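You operate a simulated robot arm through the tools that you are given. There is no shell and no other tool. Be economical: measure what you need, move in short steps, check, and stop when the job is done.

You run a simulated robot arm. Do the job below in one go: nothing can be reset, and whatever is moved stays where it is left.

TASK
Flush the hose that the display names on bottle water, then stand it back in the drip tube.
Fine: set the feed, plug it into its colour's bore of the adapter, one run till FRESH; nose down in the tube; leave the other hoses and controls.

It is judged by the outcome, as a careful person would: the job done as asked, and still so three seconds after it is handed in. It fails if anything else is knocked over, pushed out of place, dropped, spilled or broken.

THE ROBOT
A 6-joint arm with a two-finger gripper on a trunk, on a base that drives. Base frame: it is fixed to the floor where the robot stands at the start and does not move with it; the origin is under the middle of the robot, x ahead of it, y to its left, z up. Units: mm, degrees, N and s.
Its first joint turns from -166.0 to 166.0 degrees. Places, roughly: brake lever [800, -100, 900]; feed knob [800, 0, 800]; speed dial [900, 100, 1100]; spray slider [600, 200, 900]; unit air lever [500, 300, 900]; unit soak key [800, 300, 1000]; unit test key [800, 200, 1000]. Payload 2.54 kg.
Tool frame: the origin (TCP) lies between the finger pads and is the grasp point; the fingertips stand 30 mm ahead of it; z points along the fingers, y is the line along which they close. The gripper opens to 116 mm. The gripper's body begins 95 mm behind the TCP.
Orientation is that of the tool frame in the base frame, as [roll, pitch, yaw] about the fixed x, y, z axes, in that order (R = Rz(yaw) Ry(pitch) Rx(roll)). With the fingers straight down and closing along the base's y, the tool's x points along the base's -x, its y along +y and its z along -z.

THE INTERFACE
- The arm moves only by the tool nudge_tool. Its argument "targets" is a list that holds one entry, the list of rows, each a list of 7 numbers: the shift along the base's x, y, z in m, then the turn, a rotation vector about the base's x, y, z in degrees, then the gripper command, from -1 (shut) to 1 (fully open), values between in proportion. In form: [[[x, y, z, rx, ry, rz, hand], ...]]. A call has 1 to 8 rows; each row is the pose to reach, as a shift and turn from the pose commanded when the call began. Each row takes 0.2 s and may step no farther than 50 mm and 8.6 degrees from the row before; otherwise, or with a gripper value out of range, the whole call is refused. Where a pose cannot be reached the arm comes as near as it can. A force on the tool above 40 N (or 10 N above the force at the start of the call, whichever is more), or a blocked arm, ends the call early, and 0.2 s more pass. Each finger travels about 72 mm/s and halts on what it meets, pressing with about 21 N; the grip force reading is that of the motor and also rises with nothing between the fingers. The clock runs only during rows and for 0.2 s after the last one: add rows that repeat a pose to give the fingers time. It gives the time, the measured TCP pose, the force on the tool (base axes), the opening and the grip force at its end, in the units of the frame above (readings bear some noise), with the torque about the TCP (base axes, N m) and any sound that the robot's microphone picked up, and new pictures: "views" is both (left out), scene, wrist or none.
- Cameras (640 x 400 px; columns grow to the right, rows downward): "scene" is now at [-32.7, 176.8, 1424.6]; the picture's right is [0.29, -0.96, 0.00], its down [-0.41, -0.13, -0.90] and it looks along [0.86, 0.26, -0.43] (base axes); focal length 272 px, centre (320, 200). "wrist" rides on the gripper at [69, -15, -122] in the tool frame; the picture's right is [0.21, 0.98, 0.00], its down [-0.83, 0.18, -0.53] and it looks along [-0.52, 0.11, 0.85] (tool axes); focal length 251 px, centre (320, 200).
- drive_base(legs): drives the robot by 1 to 6 legs, each [ahead, left, turn to the left] in mm, mm and degrees, along the robot's own axes; the way and the turn of a leg run together, so that a leg with both is an arc; at most 1500 mm and 180 degrees a leg. The arm and the cameras ride along, it lands a little off, and it stops where it bumps. It gives what a move gives, and a new picture of the scene camera.
- head_to(pan, tilt): turns the head with the scene camera to pan (to the left, within 120 degrees either way) and tilt (down, from -29 to 69), counted from straight ahead of the robot. It gives what a move gives, and a new picture of the scene camera.
- pixel_to_xyz(camera, pixels): for up to 12 pixels [column, row] of the newest picture of that camera ("zoom" is the newest enlarged one), the place [x, y, z] in the base frame of the surface seen there, good to about 2 mm. It takes no simulated time.
- close_up(camera, box): a new picture of the part [left, top, right, bottom] of that camera's present view, enlarged. It takes no simulated time.
- job_done(): hands the job in; it is judged then, once.

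Work in short steps. Measure before you move; look again where a grasp or a placing could have gone wrong, and mend it. You have 80 turns and 260 pictures in all, those below and enlarged ones among them. Open the gripper and draw the arm clear of the work before you hand the job in, unless the task says otherwise; then end with one line.

The tools are called as name(argument=value, ...) on one line, values as JSON. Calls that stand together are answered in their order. nudge_tool: Moves the arm, as the interface text tells. Its arguments: {"type":"object","properties":{"targets":{"type":"array"},"views":{"type":"string","enum":["both","scene","wrist","none"]}},"required":["targets"]} The other tools are called the same way: drive_base (legs) drives the base; head_to (pan, tilt) turns the head that bears the scene camera; pixel_to_xyz (camera, pixels) gives the place of the surface under pixels of a picture; close_up (camera, box) takes an enlarged picture of a part of a camera's view; job_done () hands the job in.

At the start:

```text
t: 0.0
tcp_pos: [483.5, 265.8, 1353.0]
tcp_rot: [179.9, 0.0, 179.9]
wrist_force: [0.3, 0.4, 0.6]
torque: [0.03, -0.01, -0.03]
width: 116.0
finger_force: 0.2
robot x, y, heading: [-1.2, 1.9, 0.0]
head pan, tilt: [17.0, 25.6]
```

scene: 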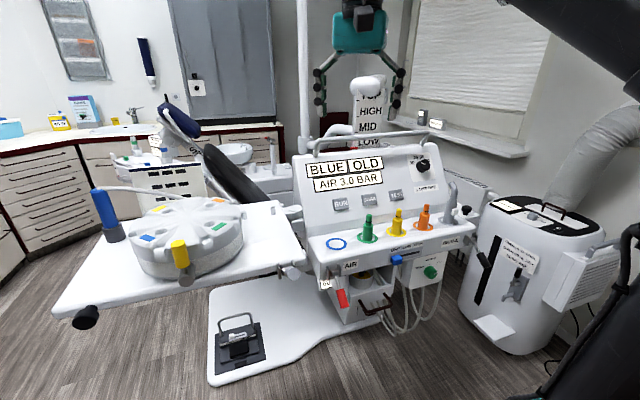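
wrist: 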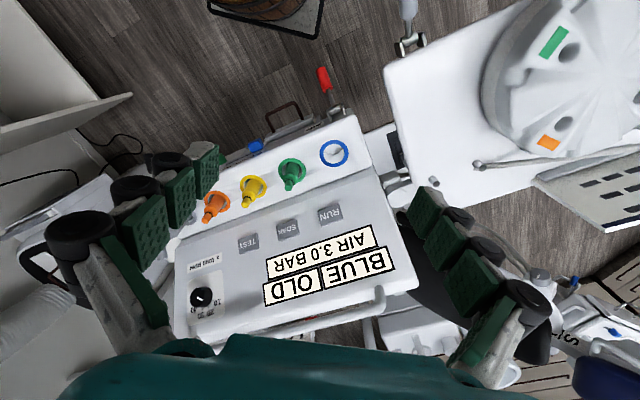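

The display reads "BLUE OLD / AIR 3.0 BAR"; a blue handpiece seems to stand at (105,215) by the tray. I take close-ups to read the labels.

close_up(camera="scene", box=[290, 140, 490, 265])

close_up(camera="scene", box=[50, 170, 310, 332])

close_up(camera="scene", box=[290, 225, 470, 337])

```text
3.20 times, centred on (390, 202) of scene
```

zoom: 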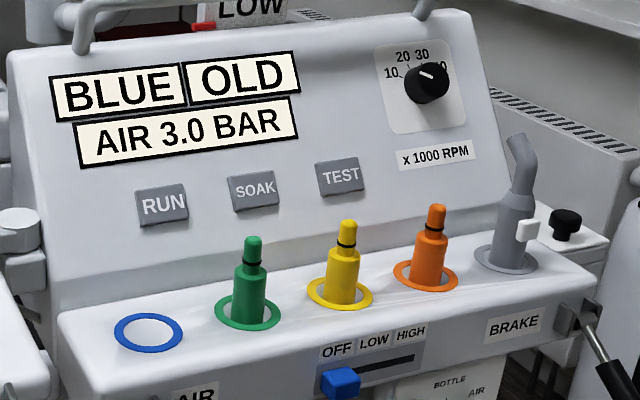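

```text
2.46 times, centred on (180, 251) of scene
```

zoom: 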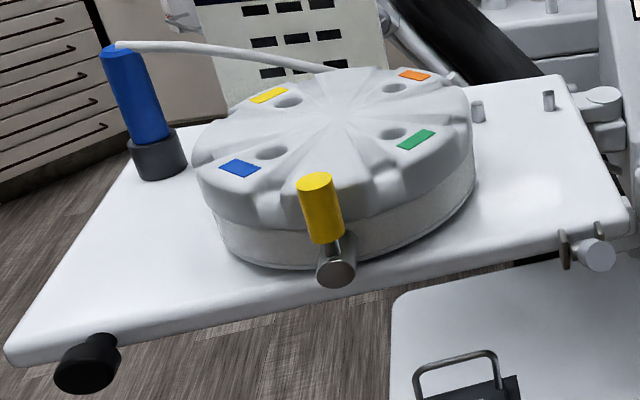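

```text
3.56 times, centred on (380, 281) of scene
```

zoom: 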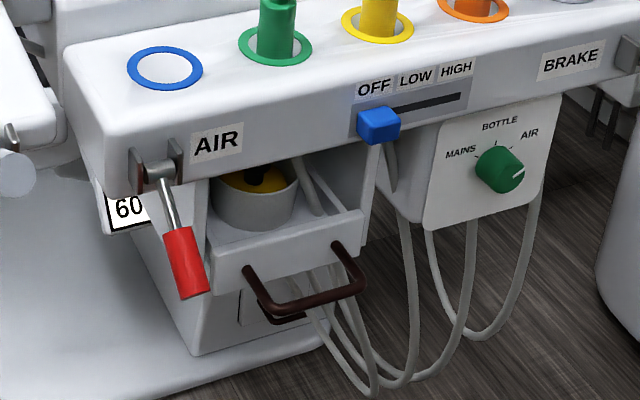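

The feed knob points at AIR and must go to BOTTLE; the blue hose stands nose down in the grey tube and the blue bore is next to the blue mark on the adapter. I measure these places.

pixel_to_xyz(camera="scene", pixels=[[96, 191], [103, 208], [110, 226], [114, 234], [148, 238], [160, 232], [179, 245], [186, 278], [430, 272], [341, 205], [397, 196], [130, 290]])

head_to(pan=45, tilt=35)

close_up(camera="scene", box=[180, 100, 500, 300])

```text
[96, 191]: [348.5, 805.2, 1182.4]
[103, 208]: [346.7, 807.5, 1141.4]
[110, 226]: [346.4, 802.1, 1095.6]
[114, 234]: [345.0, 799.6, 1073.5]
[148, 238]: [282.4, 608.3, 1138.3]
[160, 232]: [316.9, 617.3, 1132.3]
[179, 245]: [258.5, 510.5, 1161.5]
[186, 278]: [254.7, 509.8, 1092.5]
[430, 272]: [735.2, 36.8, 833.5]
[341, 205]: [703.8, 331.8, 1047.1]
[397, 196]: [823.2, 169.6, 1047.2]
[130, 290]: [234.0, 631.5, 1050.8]
```

```text
t: 0.9
tcp_pos: [483.3, 265.5, 1352.5]
tcp_rot: [179.9, 0.1, -180.0]
wrist_force: [0.8, 0.0, 0.0]
torque: [-0.02, -0.05, -0.01]
width: 115.9
finger_force: 0.1
robot x, y, heading: [4.0, 4.9, -0.1]
head pan, tilt: [45.0, 35.0]
```

scene: 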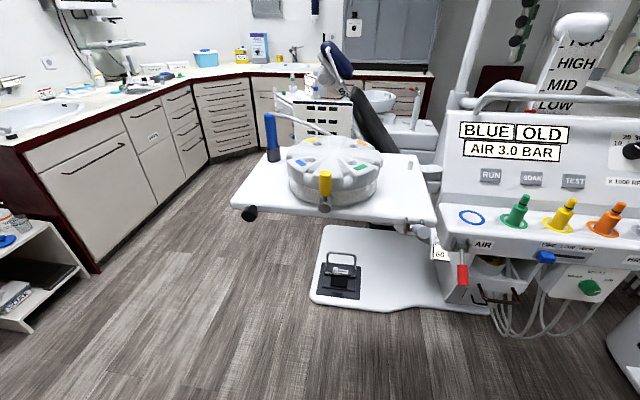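

```text
2.00 times, centred on (340, 200) of scene
```

zoom: 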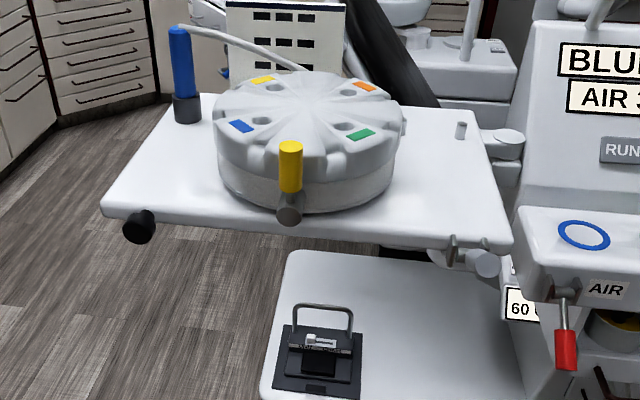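

The blue hose stands at about (347,805) with its top at z 1182, and the bore is near (317,617,1132). Next I look at the feed knob and the keys more closely.

head_to(pan=10, tilt=35)

close_up(camera="scene", box=[260, 100, 460, 225])

```text
t: 1.9
tcp_pos: [482.4, 265.3, 1353.9]
tcp_rot: [-180.0, 0.1, 180.0]
wrist_force: [0.2, -0.8, 0.3]
torque: [0.01, 0.01, -0.02]
width: 116.0
finger_force: 0.0
robot x, y, heading: [2.9, 0.1, 0.1]
head pan, tilt: [10.0, 35.0]
```

scene: 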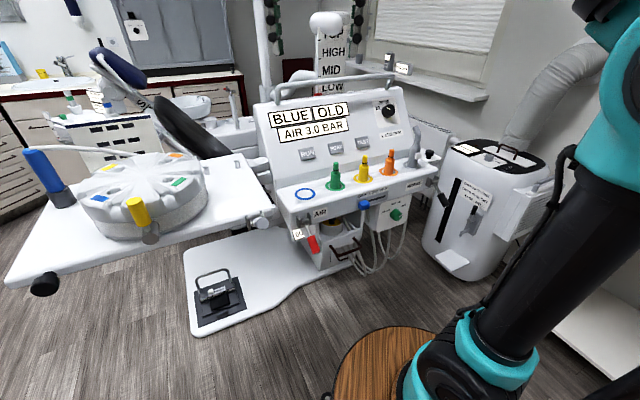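

```text
3.20 times, centred on (360, 162) of scene
```

zoom: 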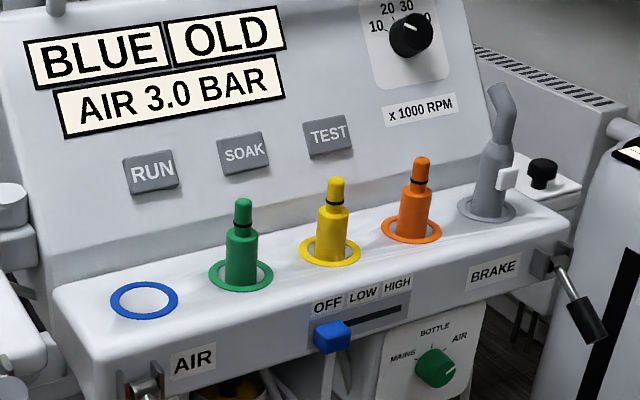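

The knob is near (396,214) in the scene picture; I enlarge and measure the panel points around it, and the RUN panel.

pixel_to_xyz(camera="zoom", pixels=[[135, 160], [170, 155], [140, 188], [172, 182], [153, 172], [100, 170], [200, 152], [130, 210], [143, 300], [60, 290], [400, 255], [120, 275]])

close_up(camera="scene", box=[356, 190, 436, 240])

pixel_to_xyz(camera="zoom", pixels=[[320, 200], [325, 180], [300, 195], [345, 190], [320, 215], [250, 170], [240, 230], [320, 130], [390, 150], [370, 230], [310, 265], [355, 205]])

```text
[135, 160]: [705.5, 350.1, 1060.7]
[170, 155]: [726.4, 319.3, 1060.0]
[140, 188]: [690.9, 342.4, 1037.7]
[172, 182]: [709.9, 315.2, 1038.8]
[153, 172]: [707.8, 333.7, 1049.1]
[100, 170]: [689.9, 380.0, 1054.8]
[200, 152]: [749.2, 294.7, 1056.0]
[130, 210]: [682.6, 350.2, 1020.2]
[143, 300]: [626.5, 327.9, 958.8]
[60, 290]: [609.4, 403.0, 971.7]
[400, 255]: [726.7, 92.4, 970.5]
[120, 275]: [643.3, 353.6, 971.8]
```

```text
8.00 times, centred on (396, 215) of scene
```

zoom: 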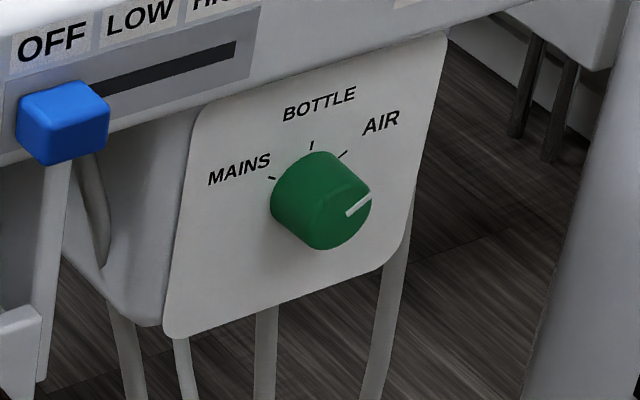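

```text
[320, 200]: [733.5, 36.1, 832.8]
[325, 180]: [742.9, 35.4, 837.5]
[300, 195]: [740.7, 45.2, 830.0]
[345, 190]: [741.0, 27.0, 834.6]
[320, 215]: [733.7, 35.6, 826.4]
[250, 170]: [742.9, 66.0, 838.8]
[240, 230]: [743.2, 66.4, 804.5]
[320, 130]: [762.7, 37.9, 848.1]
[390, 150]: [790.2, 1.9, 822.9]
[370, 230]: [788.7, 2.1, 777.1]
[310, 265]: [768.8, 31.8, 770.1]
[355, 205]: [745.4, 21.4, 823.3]
```

The unit stands turned by about 35°: the knob panel runs along (0.57,-0.82) and faces the robot's right. I measure the dial's ticks, pointer and the shelf's front edge in detail.

pixel_to_xyz(camera="zoom", pixels=[[271, 178], [312, 145], [346, 153], [350, 211], [368, 196], [300, 235], [345, 245], [360, 175], [60, 110], [90, 130], [150, 90], [200, 290]])

close_up(camera="scene", box=[340, 180, 440, 242])

```text
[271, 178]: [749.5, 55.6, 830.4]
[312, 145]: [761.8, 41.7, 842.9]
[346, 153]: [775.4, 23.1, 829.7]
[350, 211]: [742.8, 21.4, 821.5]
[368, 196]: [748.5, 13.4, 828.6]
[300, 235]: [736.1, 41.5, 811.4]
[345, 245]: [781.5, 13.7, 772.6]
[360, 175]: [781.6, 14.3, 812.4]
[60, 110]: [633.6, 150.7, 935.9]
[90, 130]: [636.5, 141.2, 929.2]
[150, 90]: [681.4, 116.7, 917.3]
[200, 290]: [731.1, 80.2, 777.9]
```

```text
6.40 times, centred on (390, 211) of scene
```

zoom: 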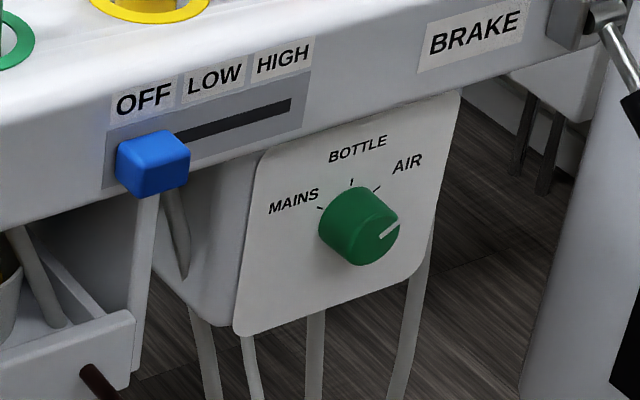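

The dial's axis is at about (741,25,819.5), the ticks lie at about -60°, 0° and +60°, and the knob stands out 26 mm. I bring the tool over in front of it while turning it to point along (0.82,0.57,0).

nudge_tool(targets=[[[0.01475, -0.0424, 0, 1.71, -5.43, 1.71, 0.1], [0.0295, -0.0848, 0, 3.42, -10.86, 3.42, 0.1], [0.04425, -0.1271, 0, 5.14, -16.3, 5.14, 0.1], [0.059, -0.1695, 0, 6.85, -21.7, 6.85, 0.1], [0.07375, -0.2119, 0, 8.56, -27.2, 8.56, 0.1], [0.0885, -0.2543, 0, 10.3, -32.6, 10.3, 0.1], [0.10325, -0.2966, 0, 12.0, -38.0, 12.0, 0.1], [0.118, -0.339, 0, 13.7, -43.45, 13.7, 0.1]]], views="scene")

nudge_tool(targets=[[[0, 0, -0.033, 1.71, -5.43, 1.71, 0.1], [0, 0, -0.066, 3.42, -10.86, 3.42, 0.1], [0, 0, -0.1, 5.14, -16.3, 5.14, 0.1], [0, 0, -0.133, 6.85, -21.7, 6.85, 0.1], [0, 0, -0.166, 8.56, -27.2, 8.56, 0.1], [0, 0, -0.2, 10.3, -32.6, 10.3, 0.1], [0, 0, -0.233, 12.0, -38.0, 12.0, 0.1], [0, 0, -0.266, 13.7, -43.45, 13.7, 0.1]]], views="scene")

```text
t: 3.7
tcp_pos: [601.7, -74.9, 1353.1]
tcp_rot: [169.7, 44.7, -169.8]
wrist_force: [0.3, 0.1, 0.7]
torque: [-0.02, 0.03, 0.01]
width: 63.9
finger_force: 0.0
robot x, y, heading: [-0.9, 0.6, -0.1]
head pan, tilt: [10.0, 35.0]
```

scene: 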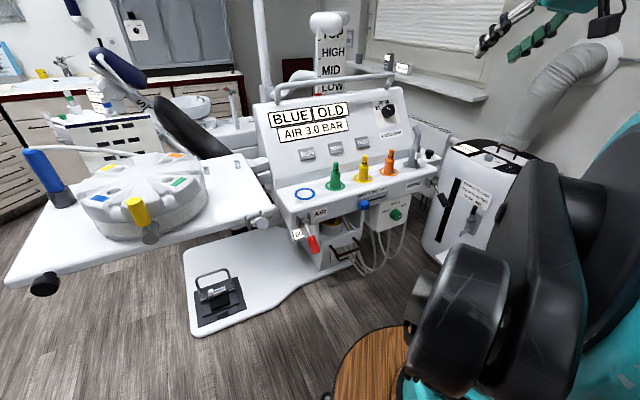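

```text
t: 5.5
tcp_pos: [600.0, -73.5, 1087.1]
tcp_rot: [-9.6, 89.9, 25.2]
wrist_force: [-0.3, 0.0, -0.3]
torque: [0.04, -0.03, -0.05]
width: 63.8
finger_force: 0.1
robot x, y, heading: [1.2, -1.7, -0.3]
head pan, tilt: [10.0, 35.0]
```

scene: 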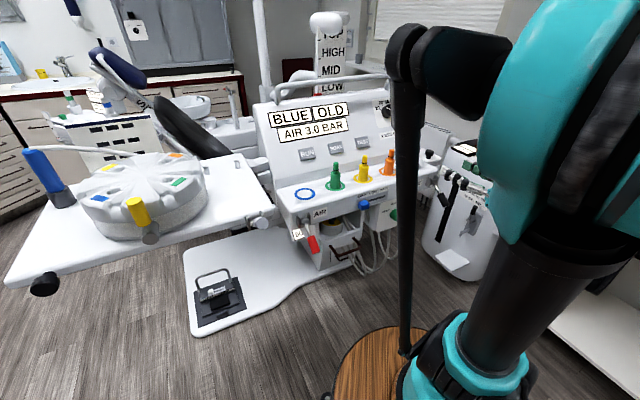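

The tool now points along the dial axis. I lower to the knob's height, staying 160 mm in front of it.

nudge_tool(targets=[[[0, 0, -0.045, 0, 0, 0, 0.1], [0, 0, -0.09, 0, 0, 0, 0.1], [0, 0, -0.135, 0, 0, 0, 0.1], [0, 0, -0.18, 0, 0, 0, 0.1], [0, 0, -0.225, 0, 0, 0, 0.1], [0, 0, -0.2675, 0, 0, 0, 0.1]]])

```text
t: 6.9
tcp_pos: [616.8, -85.6, 991.1]
tcp_rot: [159.0, 89.9, -166.1]
wrist_force: [-0.8, 0.1, -0.3]
torque: [-0.01, 0.03, 0.03]
width: 63.7
finger_force: 0.0
out of reach, approached as far as the arm can: row 3, 4, 5, 6
robot x, y, heading: [-1.2, -2.1, -0.0]
head pan, tilt: [10.0, 35.0]
```

scene: 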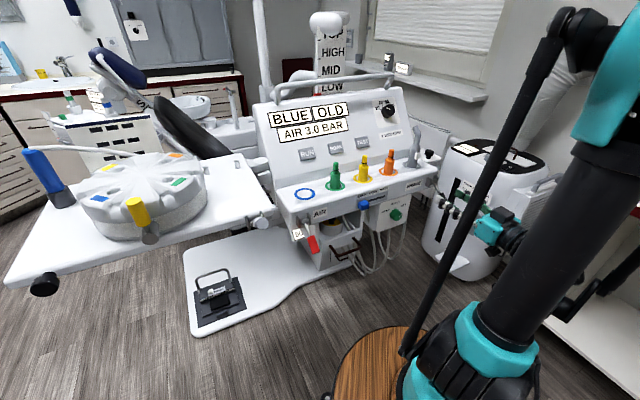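
wrist: 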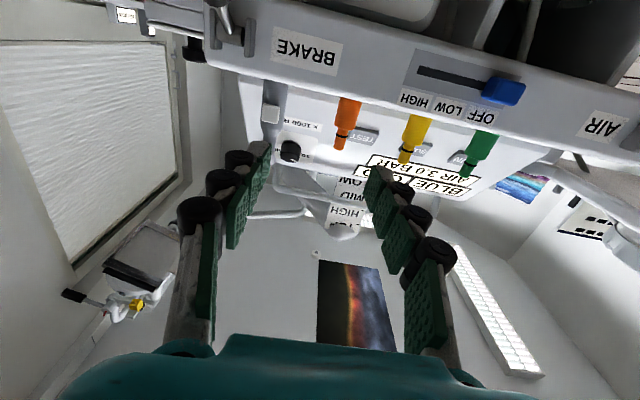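

Lower down the arm is too folded here (stopped at z 991). I want to back the base off by about 200 mm, so I look behind first.

head_to(pan=120, tilt=45)

head_to(pan=-110, tilt=45)

```text
t: 8.8
tcp_pos: [615.0, -84.6, 992.3]
tcp_rot: [159.7, 89.9, -165.3]
wrist_force: [-0.3, 0.3, 0.2]
torque: [0.01, 0.03, 0.02]
width: 64.0
finger_force: 0.2
robot x, y, heading: [1.4, 2.1, -0.2]
head pan, tilt: [120.0, 45.0]
```

scene: 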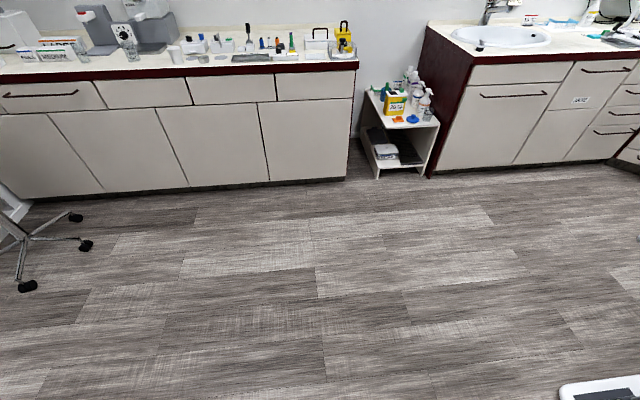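

```text
t: 12.1
tcp_pos: [614.6, -84.8, 991.2]
tcp_rot: [159.9, 89.9, -165.1]
wrist_force: [-0.1, -0.1, 0.3]
torque: [-0.02, 0.06, 0.0]
width: 63.5
finger_force: 0.0
robot x, y, heading: [-2.0, 0.6, -0.2]
head pan, tilt: [-110.0, 45.0]
```

scene: 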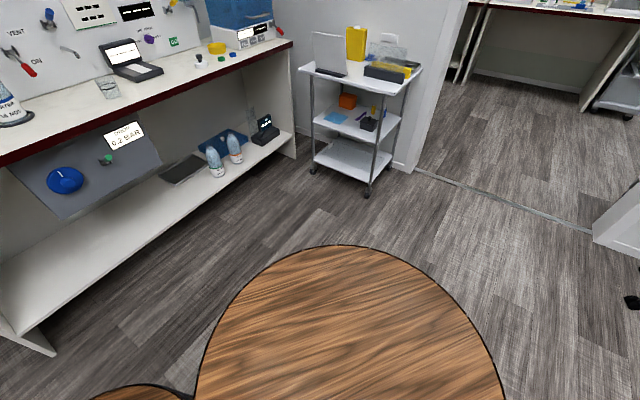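

The brown disc is the robot's own base and the floor behind is clear. I drive back 220 mm with a sidestep of 150 mm to the right so the arm lies nearer to the dial axis.

drive_base(legs=[[-220, 0, 0], [0, -150, 0]])

head_to(pan=25, tilt=25)

```text
t: 14.8
tcp_pos: [395.4, -233.5, 991.0]
tcp_rot: [159.6, 89.8, -165.4]
wrist_force: [1.4, 0.7, -0.5]
torque: [-0.01, -0.01, -0.04]
width: 63.9
finger_force: 0.0
robot x, y, heading: [-217.8, -151.1, 0.2]
head pan, tilt: [-110.0, 45.0]
```

scene: 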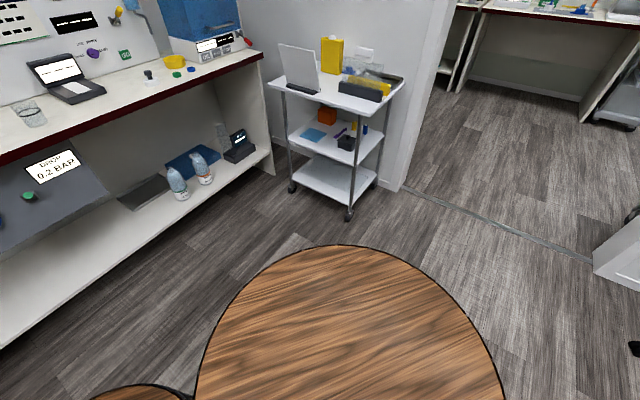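

```text
t: 16.9
tcp_pos: [396.1, -233.7, 991.4]
tcp_rot: [159.0, 89.9, -165.9]
wrist_force: [-0.3, 0.6, -0.8]
torque: [0.0, 0.03, -0.02]
width: 63.8
finger_force: 0.1
robot x, y, heading: [-219.1, -146.5, 0.4]
head pan, tilt: [25.0, 25.0]
```

scene: 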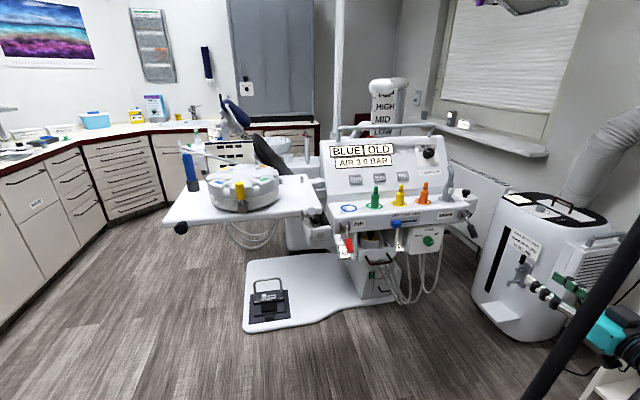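

The arm is clear. A small test move shows whether commands count from the measured pose.

nudge_tool(targets=[[[0.03, 0.023, 0, 0, 0, 0, 0.1]]], views="none")

```text
t: 17.3
tcp_pos: [427.3, -211.8, 991.0]
tcp_rot: [159.1, 90.0, -165.7]
wrist_force: [0.1, 0.0, -0.3]
torque: [0.0, 0.0, -0.01]
width: 63.7
finger_force: 0.1
robot x, y, heading: [-214.8, -151.4, -0.0]
head pan, tilt: [25.0, 25.0]
```

Commands count from the reached pose. I move to 112 mm in front of the knob at its height.

nudge_tool(targets=[[[0.0307, 0.024, -0.0245, 0, 0, 0, 0.1], [0.0613, 0.048, -0.049, 0, 0, 0, 0.1], [0.092, 0.0719, -0.0735, 0, 0, 0, 0.1], [0.1227, 0.0959, -0.098, 0, 0, 0, 0.1], [0.1534, 0.1199, -0.1225, 0, 0, 0, 0.1], [0.184, 0.1438, -0.147, 0, 0, 0, 0.1], [0.2147, 0.1678, -0.1715, 0, 0, 0, 0.1]]])

```text
t: 18.9
tcp_pos: [692.0, -45.8, 873.9]
tcp_rot: [166.9, 89.8, -158.0]
wrist_force: [0.5, 0.3, 0.1]
torque: [-0.03, 0.02, -0.02]
width: 63.8
finger_force: 0.1
out of reach, approached as far as the arm can: row 1, 2, 3, 4, 5, 6, 7
robot x, y, heading: [-218.3, -152.3, -0.1]
head pan, tilt: [25.0, 25.0]
```

scene: 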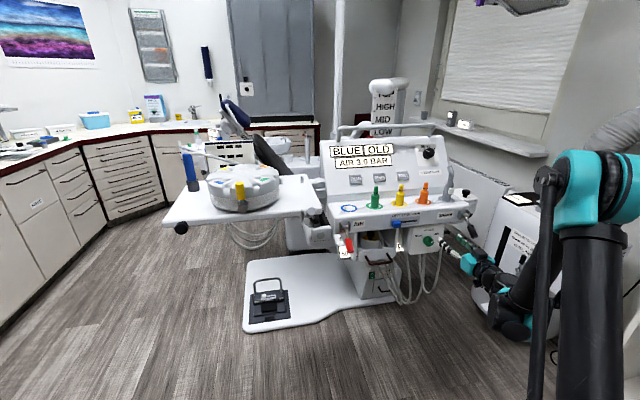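
wrist: 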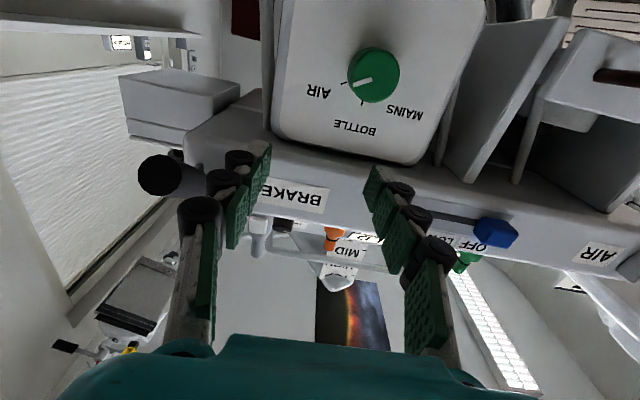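

The arm wants to be further out and higher (stopped at 692,-46,874). I back the base off another 140 mm.

drive_base(legs=[[-140, 0, 0]])

nudge_tool(targets=[[[0.01, 0, -0.027, 0, 0, 0, 0.1], [0.02, 0, -0.054, 0, 0, 0, 0.1]]], views="scene")

```text
t: 20.3
tcp_pos: [552.4, -47.4, 874.1]
tcp_rot: [166.9, 89.7, -158.1]
wrist_force: [0.4, 0.4, 0.0]
torque: [-0.01, -0.01, 0.0]
width: 64.0
finger_force: 0.0
robot x, y, heading: [-361.7, -152.3, 0.2]
head pan, tilt: [25.0, 25.0]
```

scene: 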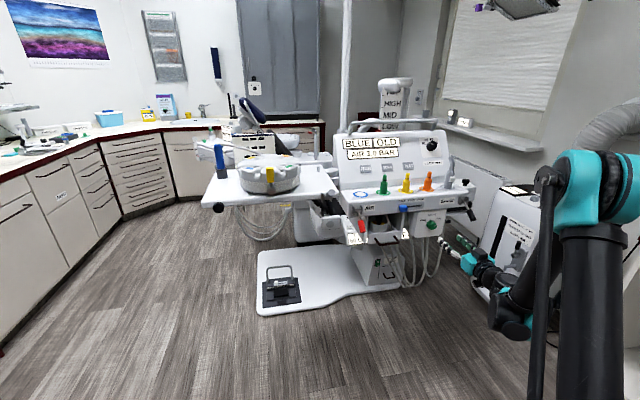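

```text
t: 20.9
tcp_pos: [588.3, -45.9, 833.0]
tcp_rot: [171.0, 89.6, -153.7]
wrist_force: [-0.2, -0.2, 0.8]
torque: [0.02, 0.02, -0.02]
width: 64.0
finger_force: 0.0
out of reach, approached as far as the arm can: row 1, 2
robot x, y, heading: [-358.3, -146.2, 0.3]
head pan, tilt: [25.0, 25.0]
```

scene: 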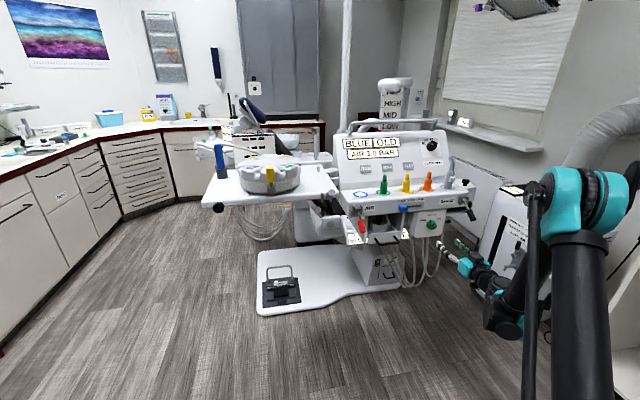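

Now the working height is in reach if further out. I go to the pre-grasp point (642,-44,819.5).

nudge_tool(targets=[[[0.027, 0.001, -0.004, 0, 0, 0, 0.1], [0.054, 0.002, -0.0135, 0, 0, 0, 0.1]]])

```text
t: 21.5
tcp_pos: [642.8, -43.5, 820.4]
tcp_rot: [167.8, 89.8, -156.9]
wrist_force: [0.1, 0.3, 0.1]
torque: [-0.01, 0.03, 0.0]
width: 63.9
finger_force: 0.1
robot x, y, heading: [-361.2, -151.0, 0.4]
head pan, tilt: [25.0, 25.0]
```

scene: 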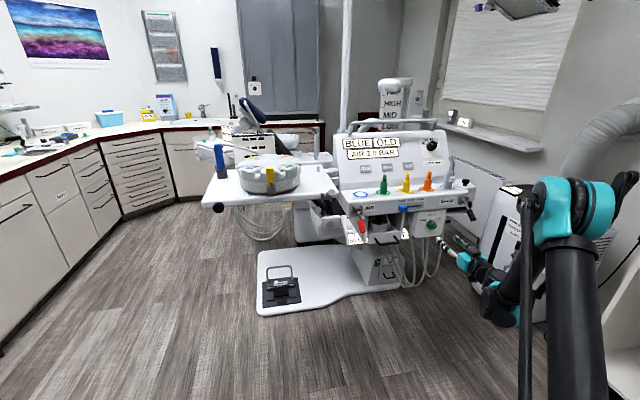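
wrist: 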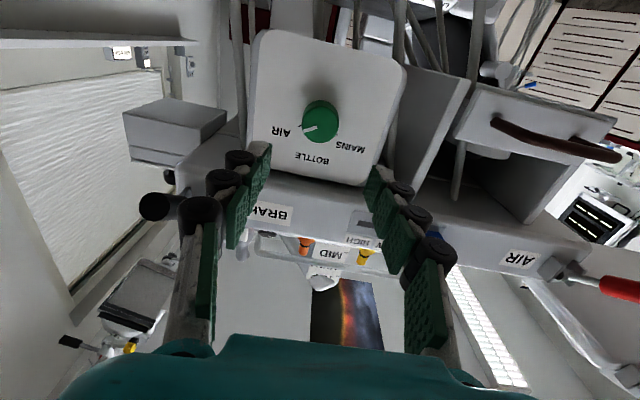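

The knob is at (320,122) in the wrist picture. I measure it from here.

pixel_to_xyz(camera="wrist", pixels=[[320, 112], [320, 122], [320, 132], [308, 128], [332, 122], [300, 128], [312, 127], [270, 110], [370, 120], [320, 80]])

close_up(camera="wrist", box=[240, 72, 400, 172])

pixel_to_xyz(camera="zoom", pixels=[[280, 215], [310, 195], [320, 270], [360, 210], [200, 215], [268, 295], [400, 270], [320, 200], [335, 230], [318, 165]])

```text
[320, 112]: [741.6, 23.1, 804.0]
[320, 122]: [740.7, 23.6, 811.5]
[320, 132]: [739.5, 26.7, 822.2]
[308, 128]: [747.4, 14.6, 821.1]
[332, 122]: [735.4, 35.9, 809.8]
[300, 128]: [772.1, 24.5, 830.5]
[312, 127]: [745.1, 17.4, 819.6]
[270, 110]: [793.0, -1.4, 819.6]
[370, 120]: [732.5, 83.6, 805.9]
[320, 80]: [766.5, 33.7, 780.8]
```

```text
4.00 times, centred on (320, 122) of wrist
```

zoom: 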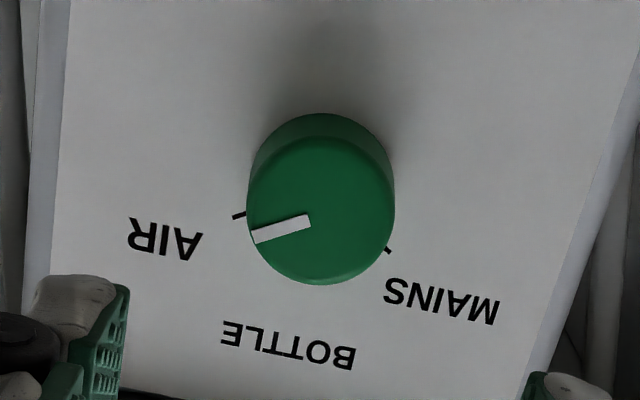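

```text
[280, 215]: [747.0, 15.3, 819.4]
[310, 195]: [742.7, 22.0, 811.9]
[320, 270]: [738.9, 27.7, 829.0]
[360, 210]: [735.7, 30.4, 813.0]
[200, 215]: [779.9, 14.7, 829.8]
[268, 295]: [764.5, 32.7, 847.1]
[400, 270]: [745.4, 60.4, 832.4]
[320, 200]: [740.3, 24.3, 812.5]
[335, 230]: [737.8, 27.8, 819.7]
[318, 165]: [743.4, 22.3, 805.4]
```

The knob face centres at about (740.5,24.7,815.5), radius 17. I advance so the fingertips straddle it, ending about 5 mm off the panel.

nudge_tool(targets=[[[0.0, 0.0, -0.0049, 0, 0, 0, 0.1], [0.035, 0.0245, -0.0049, 0, 0, 0, 0.1], [0.065, 0.0455, -0.0049, 0, 0, 0, 0.1], [0.0895, 0.0627, -0.0049, 0, 0, 0, 0.1]]])

```text
t: 22.5
tcp_pos: [733.6, 18.4, 814.8]
tcp_rot: [165.5, 89.8, -159.4]
wrist_force: [-0.7, 0.5, -0.2]
torque: [0.0, 0.0, -0.01]
width: 63.9
finger_force: 0.0
robot x, y, heading: [-358.4, -148.8, 0.3]
head pan, tilt: [25.0, 25.0]
```

scene: 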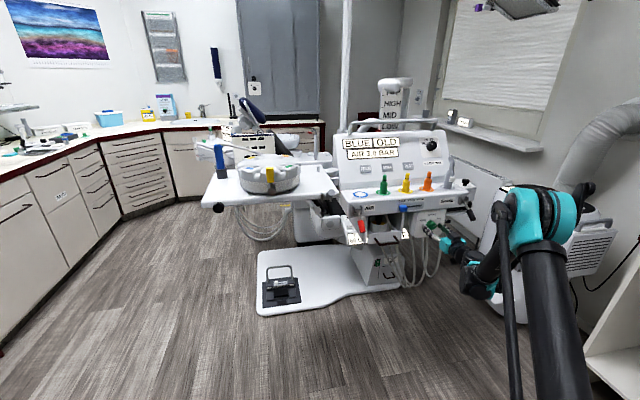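
wrist: 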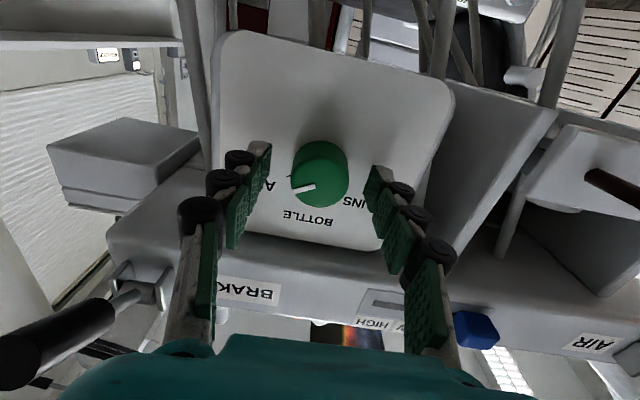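

The fingers straddle the knob. I close on it.

nudge_tool(targets=[[[0, 0, 0, 0, 0, 0, -0.3], [0, 0, 0, 0, 0, 0, -1], [0, 0, 0, 0, 0, 0, -1], [0, 0, 0, 0, 0, 0, -1]]], views="wrist")

```text
t: 23.5
tcp_pos: [732.0, 19.1, 815.5]
tcp_rot: [167.1, 89.9, -157.7]
wrist_force: [2.2, 2.8, 0.5]
torque: [-0.03, 0.06, 0.12]
width: 36.1
finger_force: 44.8
robot x, y, heading: [-362.5, -153.3, -0.1]
head pan, tilt: [25.0, 25.0]
```

wrist: 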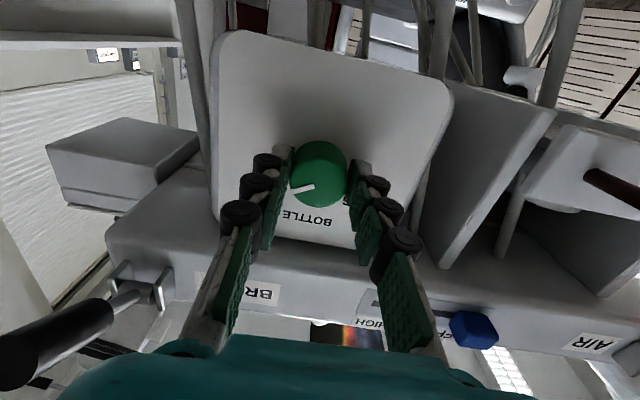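

The grip holds at 36 mm. Before turning I check where the brake lever (left, (60,335)) is, because the hand's camera side swings that way.

pixel_to_xyz(camera="wrist", pixels=[[15, 355], [90, 318], [125, 298], [150, 278], [50, 325]])

```text
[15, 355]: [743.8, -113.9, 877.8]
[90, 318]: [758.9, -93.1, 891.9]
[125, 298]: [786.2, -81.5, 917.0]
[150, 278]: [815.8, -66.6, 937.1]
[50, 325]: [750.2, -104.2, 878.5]
```

The lever's end is 131 mm from the turning axis, well clear. I turn the knob 57° to the left towards BOTTLE.

nudge_tool(targets=[[[0, 0, 0, -5.83, -4.09, 0, -1], [0, 0, 0, -11.67, -8.18, 0, -1], [0, 0, 0, -17.5, -12.27, 0, -1], [0, 0, 0, -23.34, -16.36, 0, -1], [0, 0, 0, -29.17, -20.45, 0, -1], [0, 0, 0, -35.0, -24.54, 0, -1], [0, 0, 0, -40.85, -28.63, 0, -1], [0, 0, 0, -46.7, -32.7, 0, -1]]])

```text
t: 25.3
tcp_pos: [732.1, 18.3, 815.8]
tcp_rot: [-90.1, 32.8, -55.2]
wrist_force: [13.5, -0.5, 21.8]
torque: [0.59, -0.73, -0.04]
width: 36.3
finger_force: 44.9
robot x, y, heading: [-361.0, -149.3, 0.1]
head pan, tilt: [25.0, 25.0]
```

scene: 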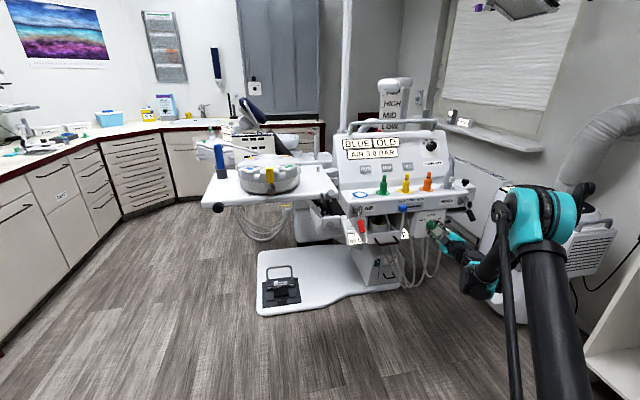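
wrist: 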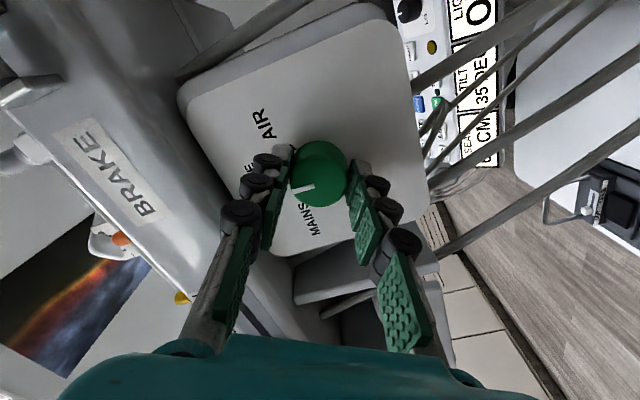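

The knob has turned along with the fingers. I let go, back off and look.

nudge_tool(targets=[[[0, 0, 0, 0, 0, 0, 0.1], [0, 0, 0, 0, 0, 0, 0.1], [0, 0, 0, 0, 0, 0, 0.1], [-0.035, -0.0245, 0, 0, 0, 0, 0.1], [-0.07, -0.049, 0, 0, 0, 0, 0.1], [-0.09, -0.063, 0, 0, 0, 0, 0.1]]])

close_up(camera="scene", box=[330, 120, 490, 220])

close_up(camera="wrist", box=[160, 30, 480, 230])

```text
t: 26.7
tcp_pos: [641.0, -44.7, 815.3]
tcp_rot: [-90.3, 33.0, -55.2]
wrist_force: [0.2, -0.1, 0.1]
torque: [0.02, -0.03, 0.01]
width: 63.8
finger_force: 0.0
robot x, y, heading: [-359.0, -149.8, 0.1]
head pan, tilt: [25.0, 25.0]
```

scene: 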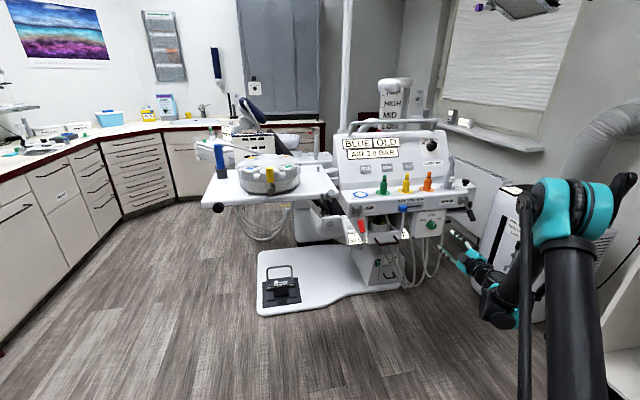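
wrist: 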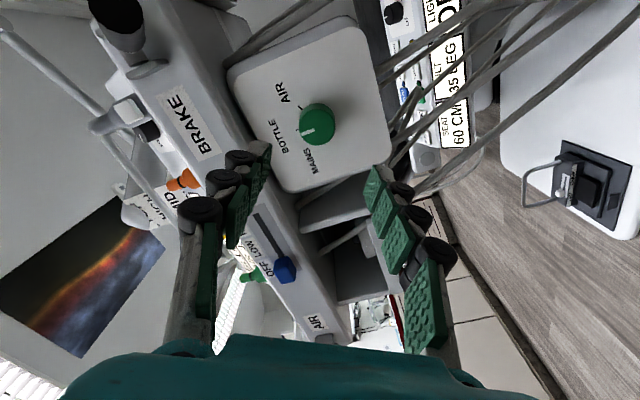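

```text
4.00 times, centred on (410, 170) of scene
```

zoom: 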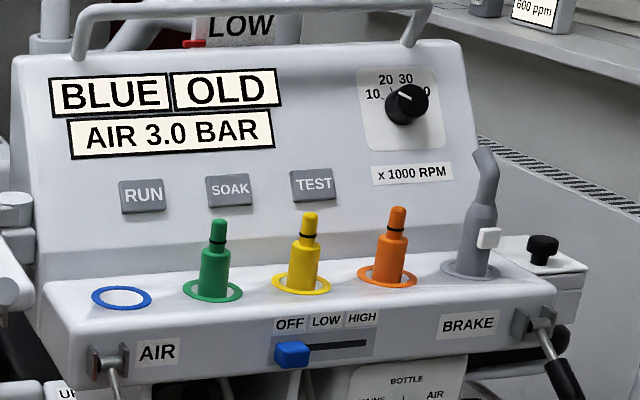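

```text
2.00 times, centred on (320, 130) of wrist
```

zoom: 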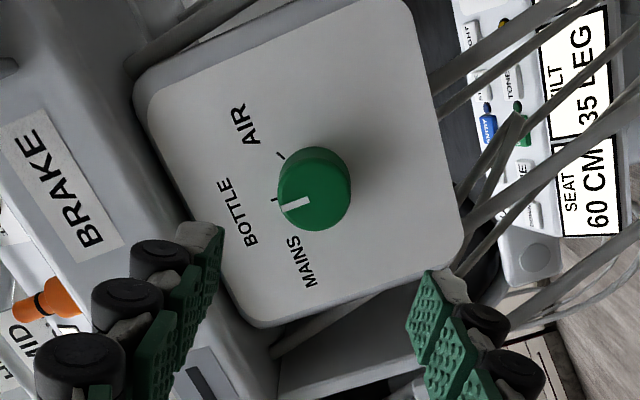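

The pointer tip seems to meet the BOTTLE tick; I check from the scene camera.

close_up(camera="scene", box=[408, 205, 456, 235])

pixel_to_xyz(camera="wrist", pixels=[[303, 131], [313, 131], [318, 118], [326, 132], [298, 129]])

```text
13.33 times, centred on (432, 220) of scene
```

zoom: 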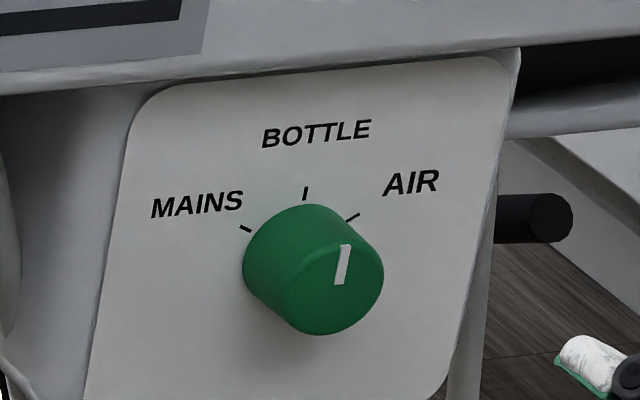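

```text
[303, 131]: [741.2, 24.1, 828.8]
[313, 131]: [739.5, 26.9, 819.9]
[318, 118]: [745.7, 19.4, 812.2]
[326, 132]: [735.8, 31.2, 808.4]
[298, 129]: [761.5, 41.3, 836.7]
```

The pointer stands parallel to the BOTTLE tick: the feed is set. I raise the arm away from the unit and turn the tool back to level, then to pointing down.

nudge_tool(targets=[[[-0.02, 0, 0.03, 6.67, 4.67, 0, 0.1], [-0.04, 0, 0.06, 13.34, 9.34, 0, 0.1], [-0.06, 0, 0.1, 20.0, 14.0, 0, 0.1], [-0.08, 0, 0.14, 26.68, 18.68, 0, 0.1], [-0.1, 0, 0.18, 33.35, 23.35, 0, 0.1], [-0.12, 0, 0.22, 40.0, 28.0, 0, 0.1], [-0.14, 0, 0.26, 46.7, 32.7, 0, 0.1]]], views="none")

nudge_tool(targets=[[[0, 0, 0.03, -2.45, 7.76, -2.45, 0.1], [0, 0, 0.06, -4.9, 15.52, -4.9, 0.1], [0, 0, 0.09, -7.35, 23.28, -7.35, 0.1], [0, 0, 0.12, -9.8, 31.04, -9.8, 0.1], [0, 0, 0.15, -12.25, 38.8, -12.25, 0.1], [0, 0, 0.18, -14.7, 46.56, -14.7, 0.1], [0, 0, 0.21, -17.15, 54.3, -17.15, 0.1], [0, 0, 0.24, -19.6, 62.1, -19.6, 0.1]]], views="scene")

```text
t: 28.3
tcp_pos: [502.8, -44.8, 1076.3]
tcp_rot: [134.0, 89.7, 169.3]
wrist_force: [-0.2, 0.3, -0.9]
torque: [0.01, -0.03, -0.02]
width: 63.8
finger_force: 0.0
robot x, y, heading: [-360.3, -153.4, 0.1]
head pan, tilt: [25.0, 25.0]
```

```text
t: 30.1
tcp_pos: [501.0, -45.4, 1316.1]
tcp_rot: [173.4, 25.1, -173.6]
wrist_force: [-0.5, -0.5, 0.2]
torque: [0.02, -0.06, -0.01]
width: 63.8
finger_force: 0.0
robot x, y, heading: [-360.0, -151.8, 0.1]
head pan, tilt: [25.0, 25.0]
```

scene: 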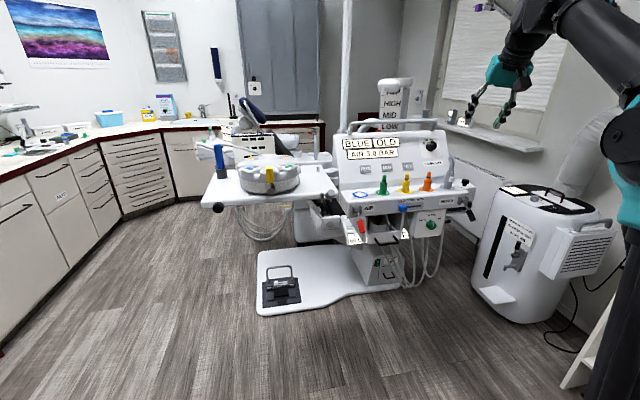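

I finish turning the tool down, then measure the tray's near edge and the floor plate before driving back.

nudge_tool(targets=[[[-0.03, 0, 0.02, -1.96, 6.2, -1.96, 0.1], [-0.06, 0.02, 0.04, -3.9, 12.4, -3.9, 0.1], [-0.09, 0.04, 0.05, -5.9, 18.6, -5.9, 0.1], [-0.12, 0.06, 0.06, -7.83, 24.8, -7.83, 0.1]]], views="none")

pixel_to_xyz(camera="scene", pixels=[[212, 206], [205, 203], [260, 203], [300, 199], [335, 192], [260, 312], [330, 302], [273, 195], [218, 208], [320, 205]])

```text
t: 31.1
tcp_pos: [381.4, 15.0, 1375.5]
tcp_rot: [179.9, -0.2, 179.9]
wrist_force: [-0.9, -0.4, 0.2]
torque: [0.05, -0.05, -0.01]
width: 63.8
finger_force: 0.1
robot x, y, heading: [-361.9, -152.2, 0.2]
head pan, tilt: [25.0, 25.0]
```

```text
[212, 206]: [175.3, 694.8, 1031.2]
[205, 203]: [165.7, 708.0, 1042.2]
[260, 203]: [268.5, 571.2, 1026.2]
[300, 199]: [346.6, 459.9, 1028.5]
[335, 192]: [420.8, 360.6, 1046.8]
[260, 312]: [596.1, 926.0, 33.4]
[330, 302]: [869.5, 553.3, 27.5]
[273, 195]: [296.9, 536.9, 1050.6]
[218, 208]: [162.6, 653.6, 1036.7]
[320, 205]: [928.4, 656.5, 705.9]
```

All obstacles stay clear of the base near the origin. I drive to about (-40,40).

drive_base(legs=[[320, 0, 0], [0, 190, 0]])

head_to(pan=55, tilt=35)

close_up(camera="scene", box=[200, 100, 440, 250])

```text
t: 34.4
tcp_pos: [702.9, 211.1, 1374.6]
tcp_rot: [179.9, 0.0, -179.8]
wrist_force: [0.4, -0.1, -0.2]
torque: [-0.01, 0.0, -0.02]
width: 63.8
finger_force: 0.1
robot x, y, heading: [-38.0, 41.3, 0.3]
head pan, tilt: [25.0, 25.0]
```

scene: 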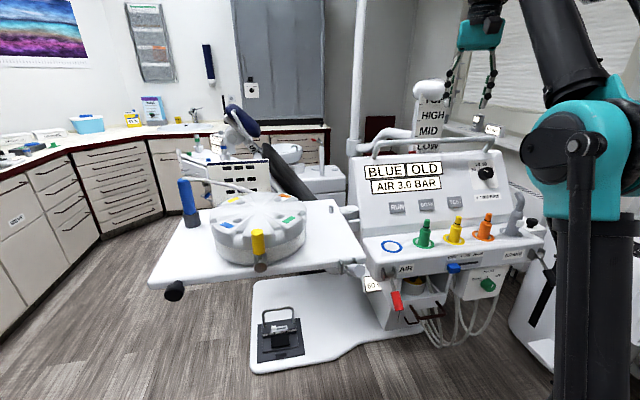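

```text
t: 35.3
tcp_pos: [702.4, 209.7, 1375.5]
tcp_rot: [180.0, -0.1, -179.8]
wrist_force: [-0.1, -0.7, 1.4]
torque: [0.04, -0.01, 0.0]
width: 63.9
finger_force: 0.0
robot x, y, heading: [-39.1, 44.9, 0.2]
head pan, tilt: [55.0, 35.0]
```

scene: 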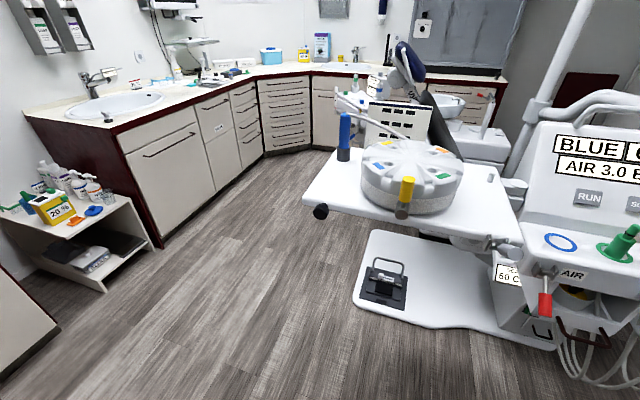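

```text
2.67 times, centred on (320, 175) of scene
```

zoom: 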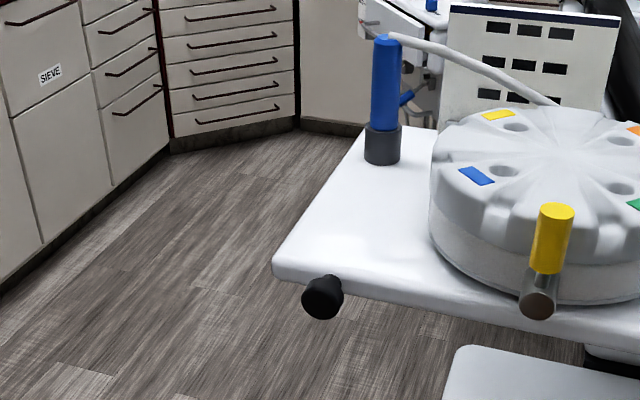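

I measure the hose's run from the handle top, the handle and collar edges, and the bores.

pixel_to_xyz(camera="zoom", pixels=[[386, 38], [420, 45], [450, 54], [500, 75], [374, 90], [386, 90], [398, 90], [385, 122], [383, 130], [383, 150], [503, 172], [516, 127]])

close_up(camera="scene", box=[320, 105, 480, 205])

nudge_tool(targets=[[[-0.03, 0.033, 0.01, 0, 0, 0, 0.1], [-0.06, 0.066, 0.02, 0, 0, 0, 0.1], [-0.09, 0.1, 0.025, 0, 0, 0, 0.1], [-0.12, 0.133, 0.025, 0, 0, 0, 0.1], [-0.15, 0.166, 0.025, 0, 0, 0, 0.1], [-0.18, 0.2, 0.025, 0, 0, 0, 0.1], [-0.21, 0.233, 0.025, 0, 0, 0, 0.1], [-0.24, 0.266, 0.025, 0, 0, 0, 0.1]]], views="wrist")

```text
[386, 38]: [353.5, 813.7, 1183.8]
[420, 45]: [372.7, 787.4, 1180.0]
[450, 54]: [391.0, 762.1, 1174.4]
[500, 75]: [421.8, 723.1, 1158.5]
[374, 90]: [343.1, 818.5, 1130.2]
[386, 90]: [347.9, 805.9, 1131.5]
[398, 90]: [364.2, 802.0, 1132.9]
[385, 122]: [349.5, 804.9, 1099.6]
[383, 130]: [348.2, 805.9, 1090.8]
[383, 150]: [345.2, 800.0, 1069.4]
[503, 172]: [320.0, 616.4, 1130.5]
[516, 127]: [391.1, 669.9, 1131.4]
```

```text
4.00 times, centred on (400, 155) of scene
```

zoom: 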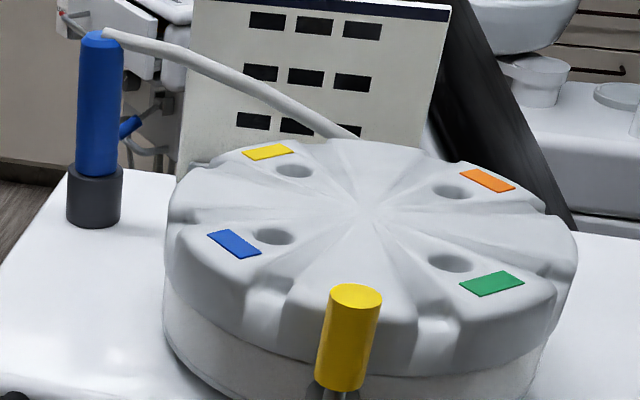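

```text
t: 37.1
tcp_pos: [460.9, 474.7, 1399.7]
tcp_rot: [180.0, -0.1, -179.9]
wrist_force: [-0.6, -0.7, -0.2]
torque: [0.1, -0.01, 0.01]
width: 63.7
finger_force: 0.0
robot x, y, heading: [-38.3, 40.5, 0.3]
head pan, tilt: [55.0, 35.0]
```

wrist: 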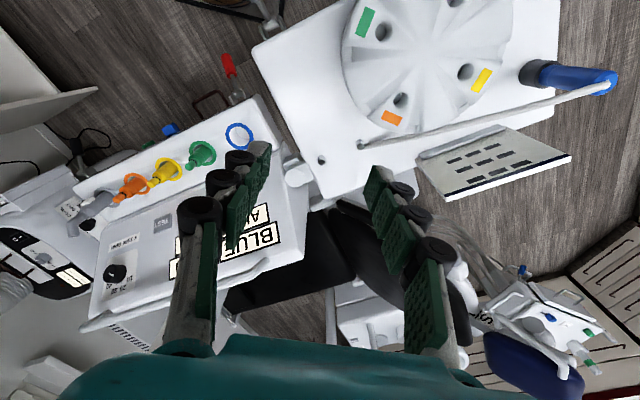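

The hose leaves the handle top towards (0.6,-0.8), so the fingers should close along (0.82,0.57). I go above the handle with the tool turned -55° about z.

nudge_tool(targets=[[[-0.0134, 0.042, 0, 0, 0, -6.9, 0.1], [-0.027, 0.084, 0, 0, 0, -13.8, 0.1], [-0.04, 0.126, -0.01, 0, 0, -20.6, 0.1], [-0.0535, 0.168, -0.02, 0, 0, -27.5, 0.1], [-0.067, 0.211, -0.03, 0, 0, -34.4, 0.1], [-0.08, 0.253, -0.04, 0, 0, -41.3, 0.1], [-0.0936, 0.295, -0.055, 0, 0, -48.1, 0.1], [-0.107, 0.337, -0.07, 0, 0, -55, 0.1]]])

```text
t: 38.9
tcp_pos: [335.9, 706.7, 1244.5]
tcp_rot: [179.8, -0.2, 127.0]
wrist_force: [0.6, -0.4, -0.4]
torque: [0.03, 0.0, 0.01]
width: 63.8
finger_force: 0.1
out of reach, approached as far as the arm can: row 1, 2, 3, 4, 5, 6, 7, 8
robot x, y, heading: [-38.5, 41.1, 0.6]
head pan, tilt: [55.0, 35.0]
```

scene: 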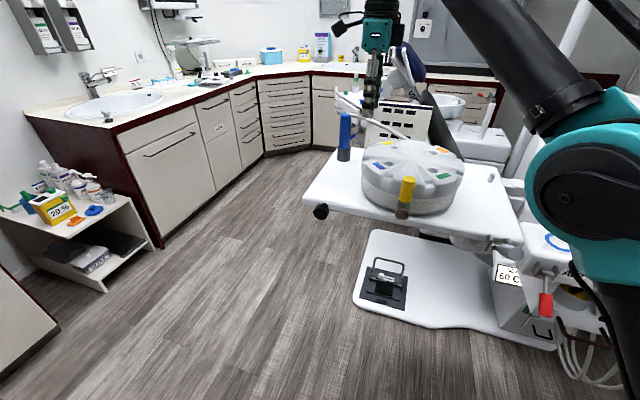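
wrist: 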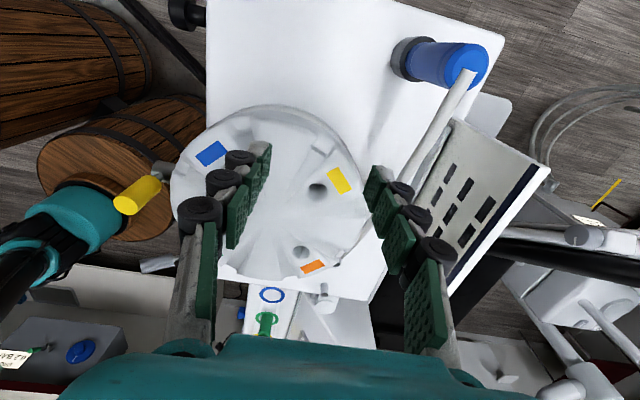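

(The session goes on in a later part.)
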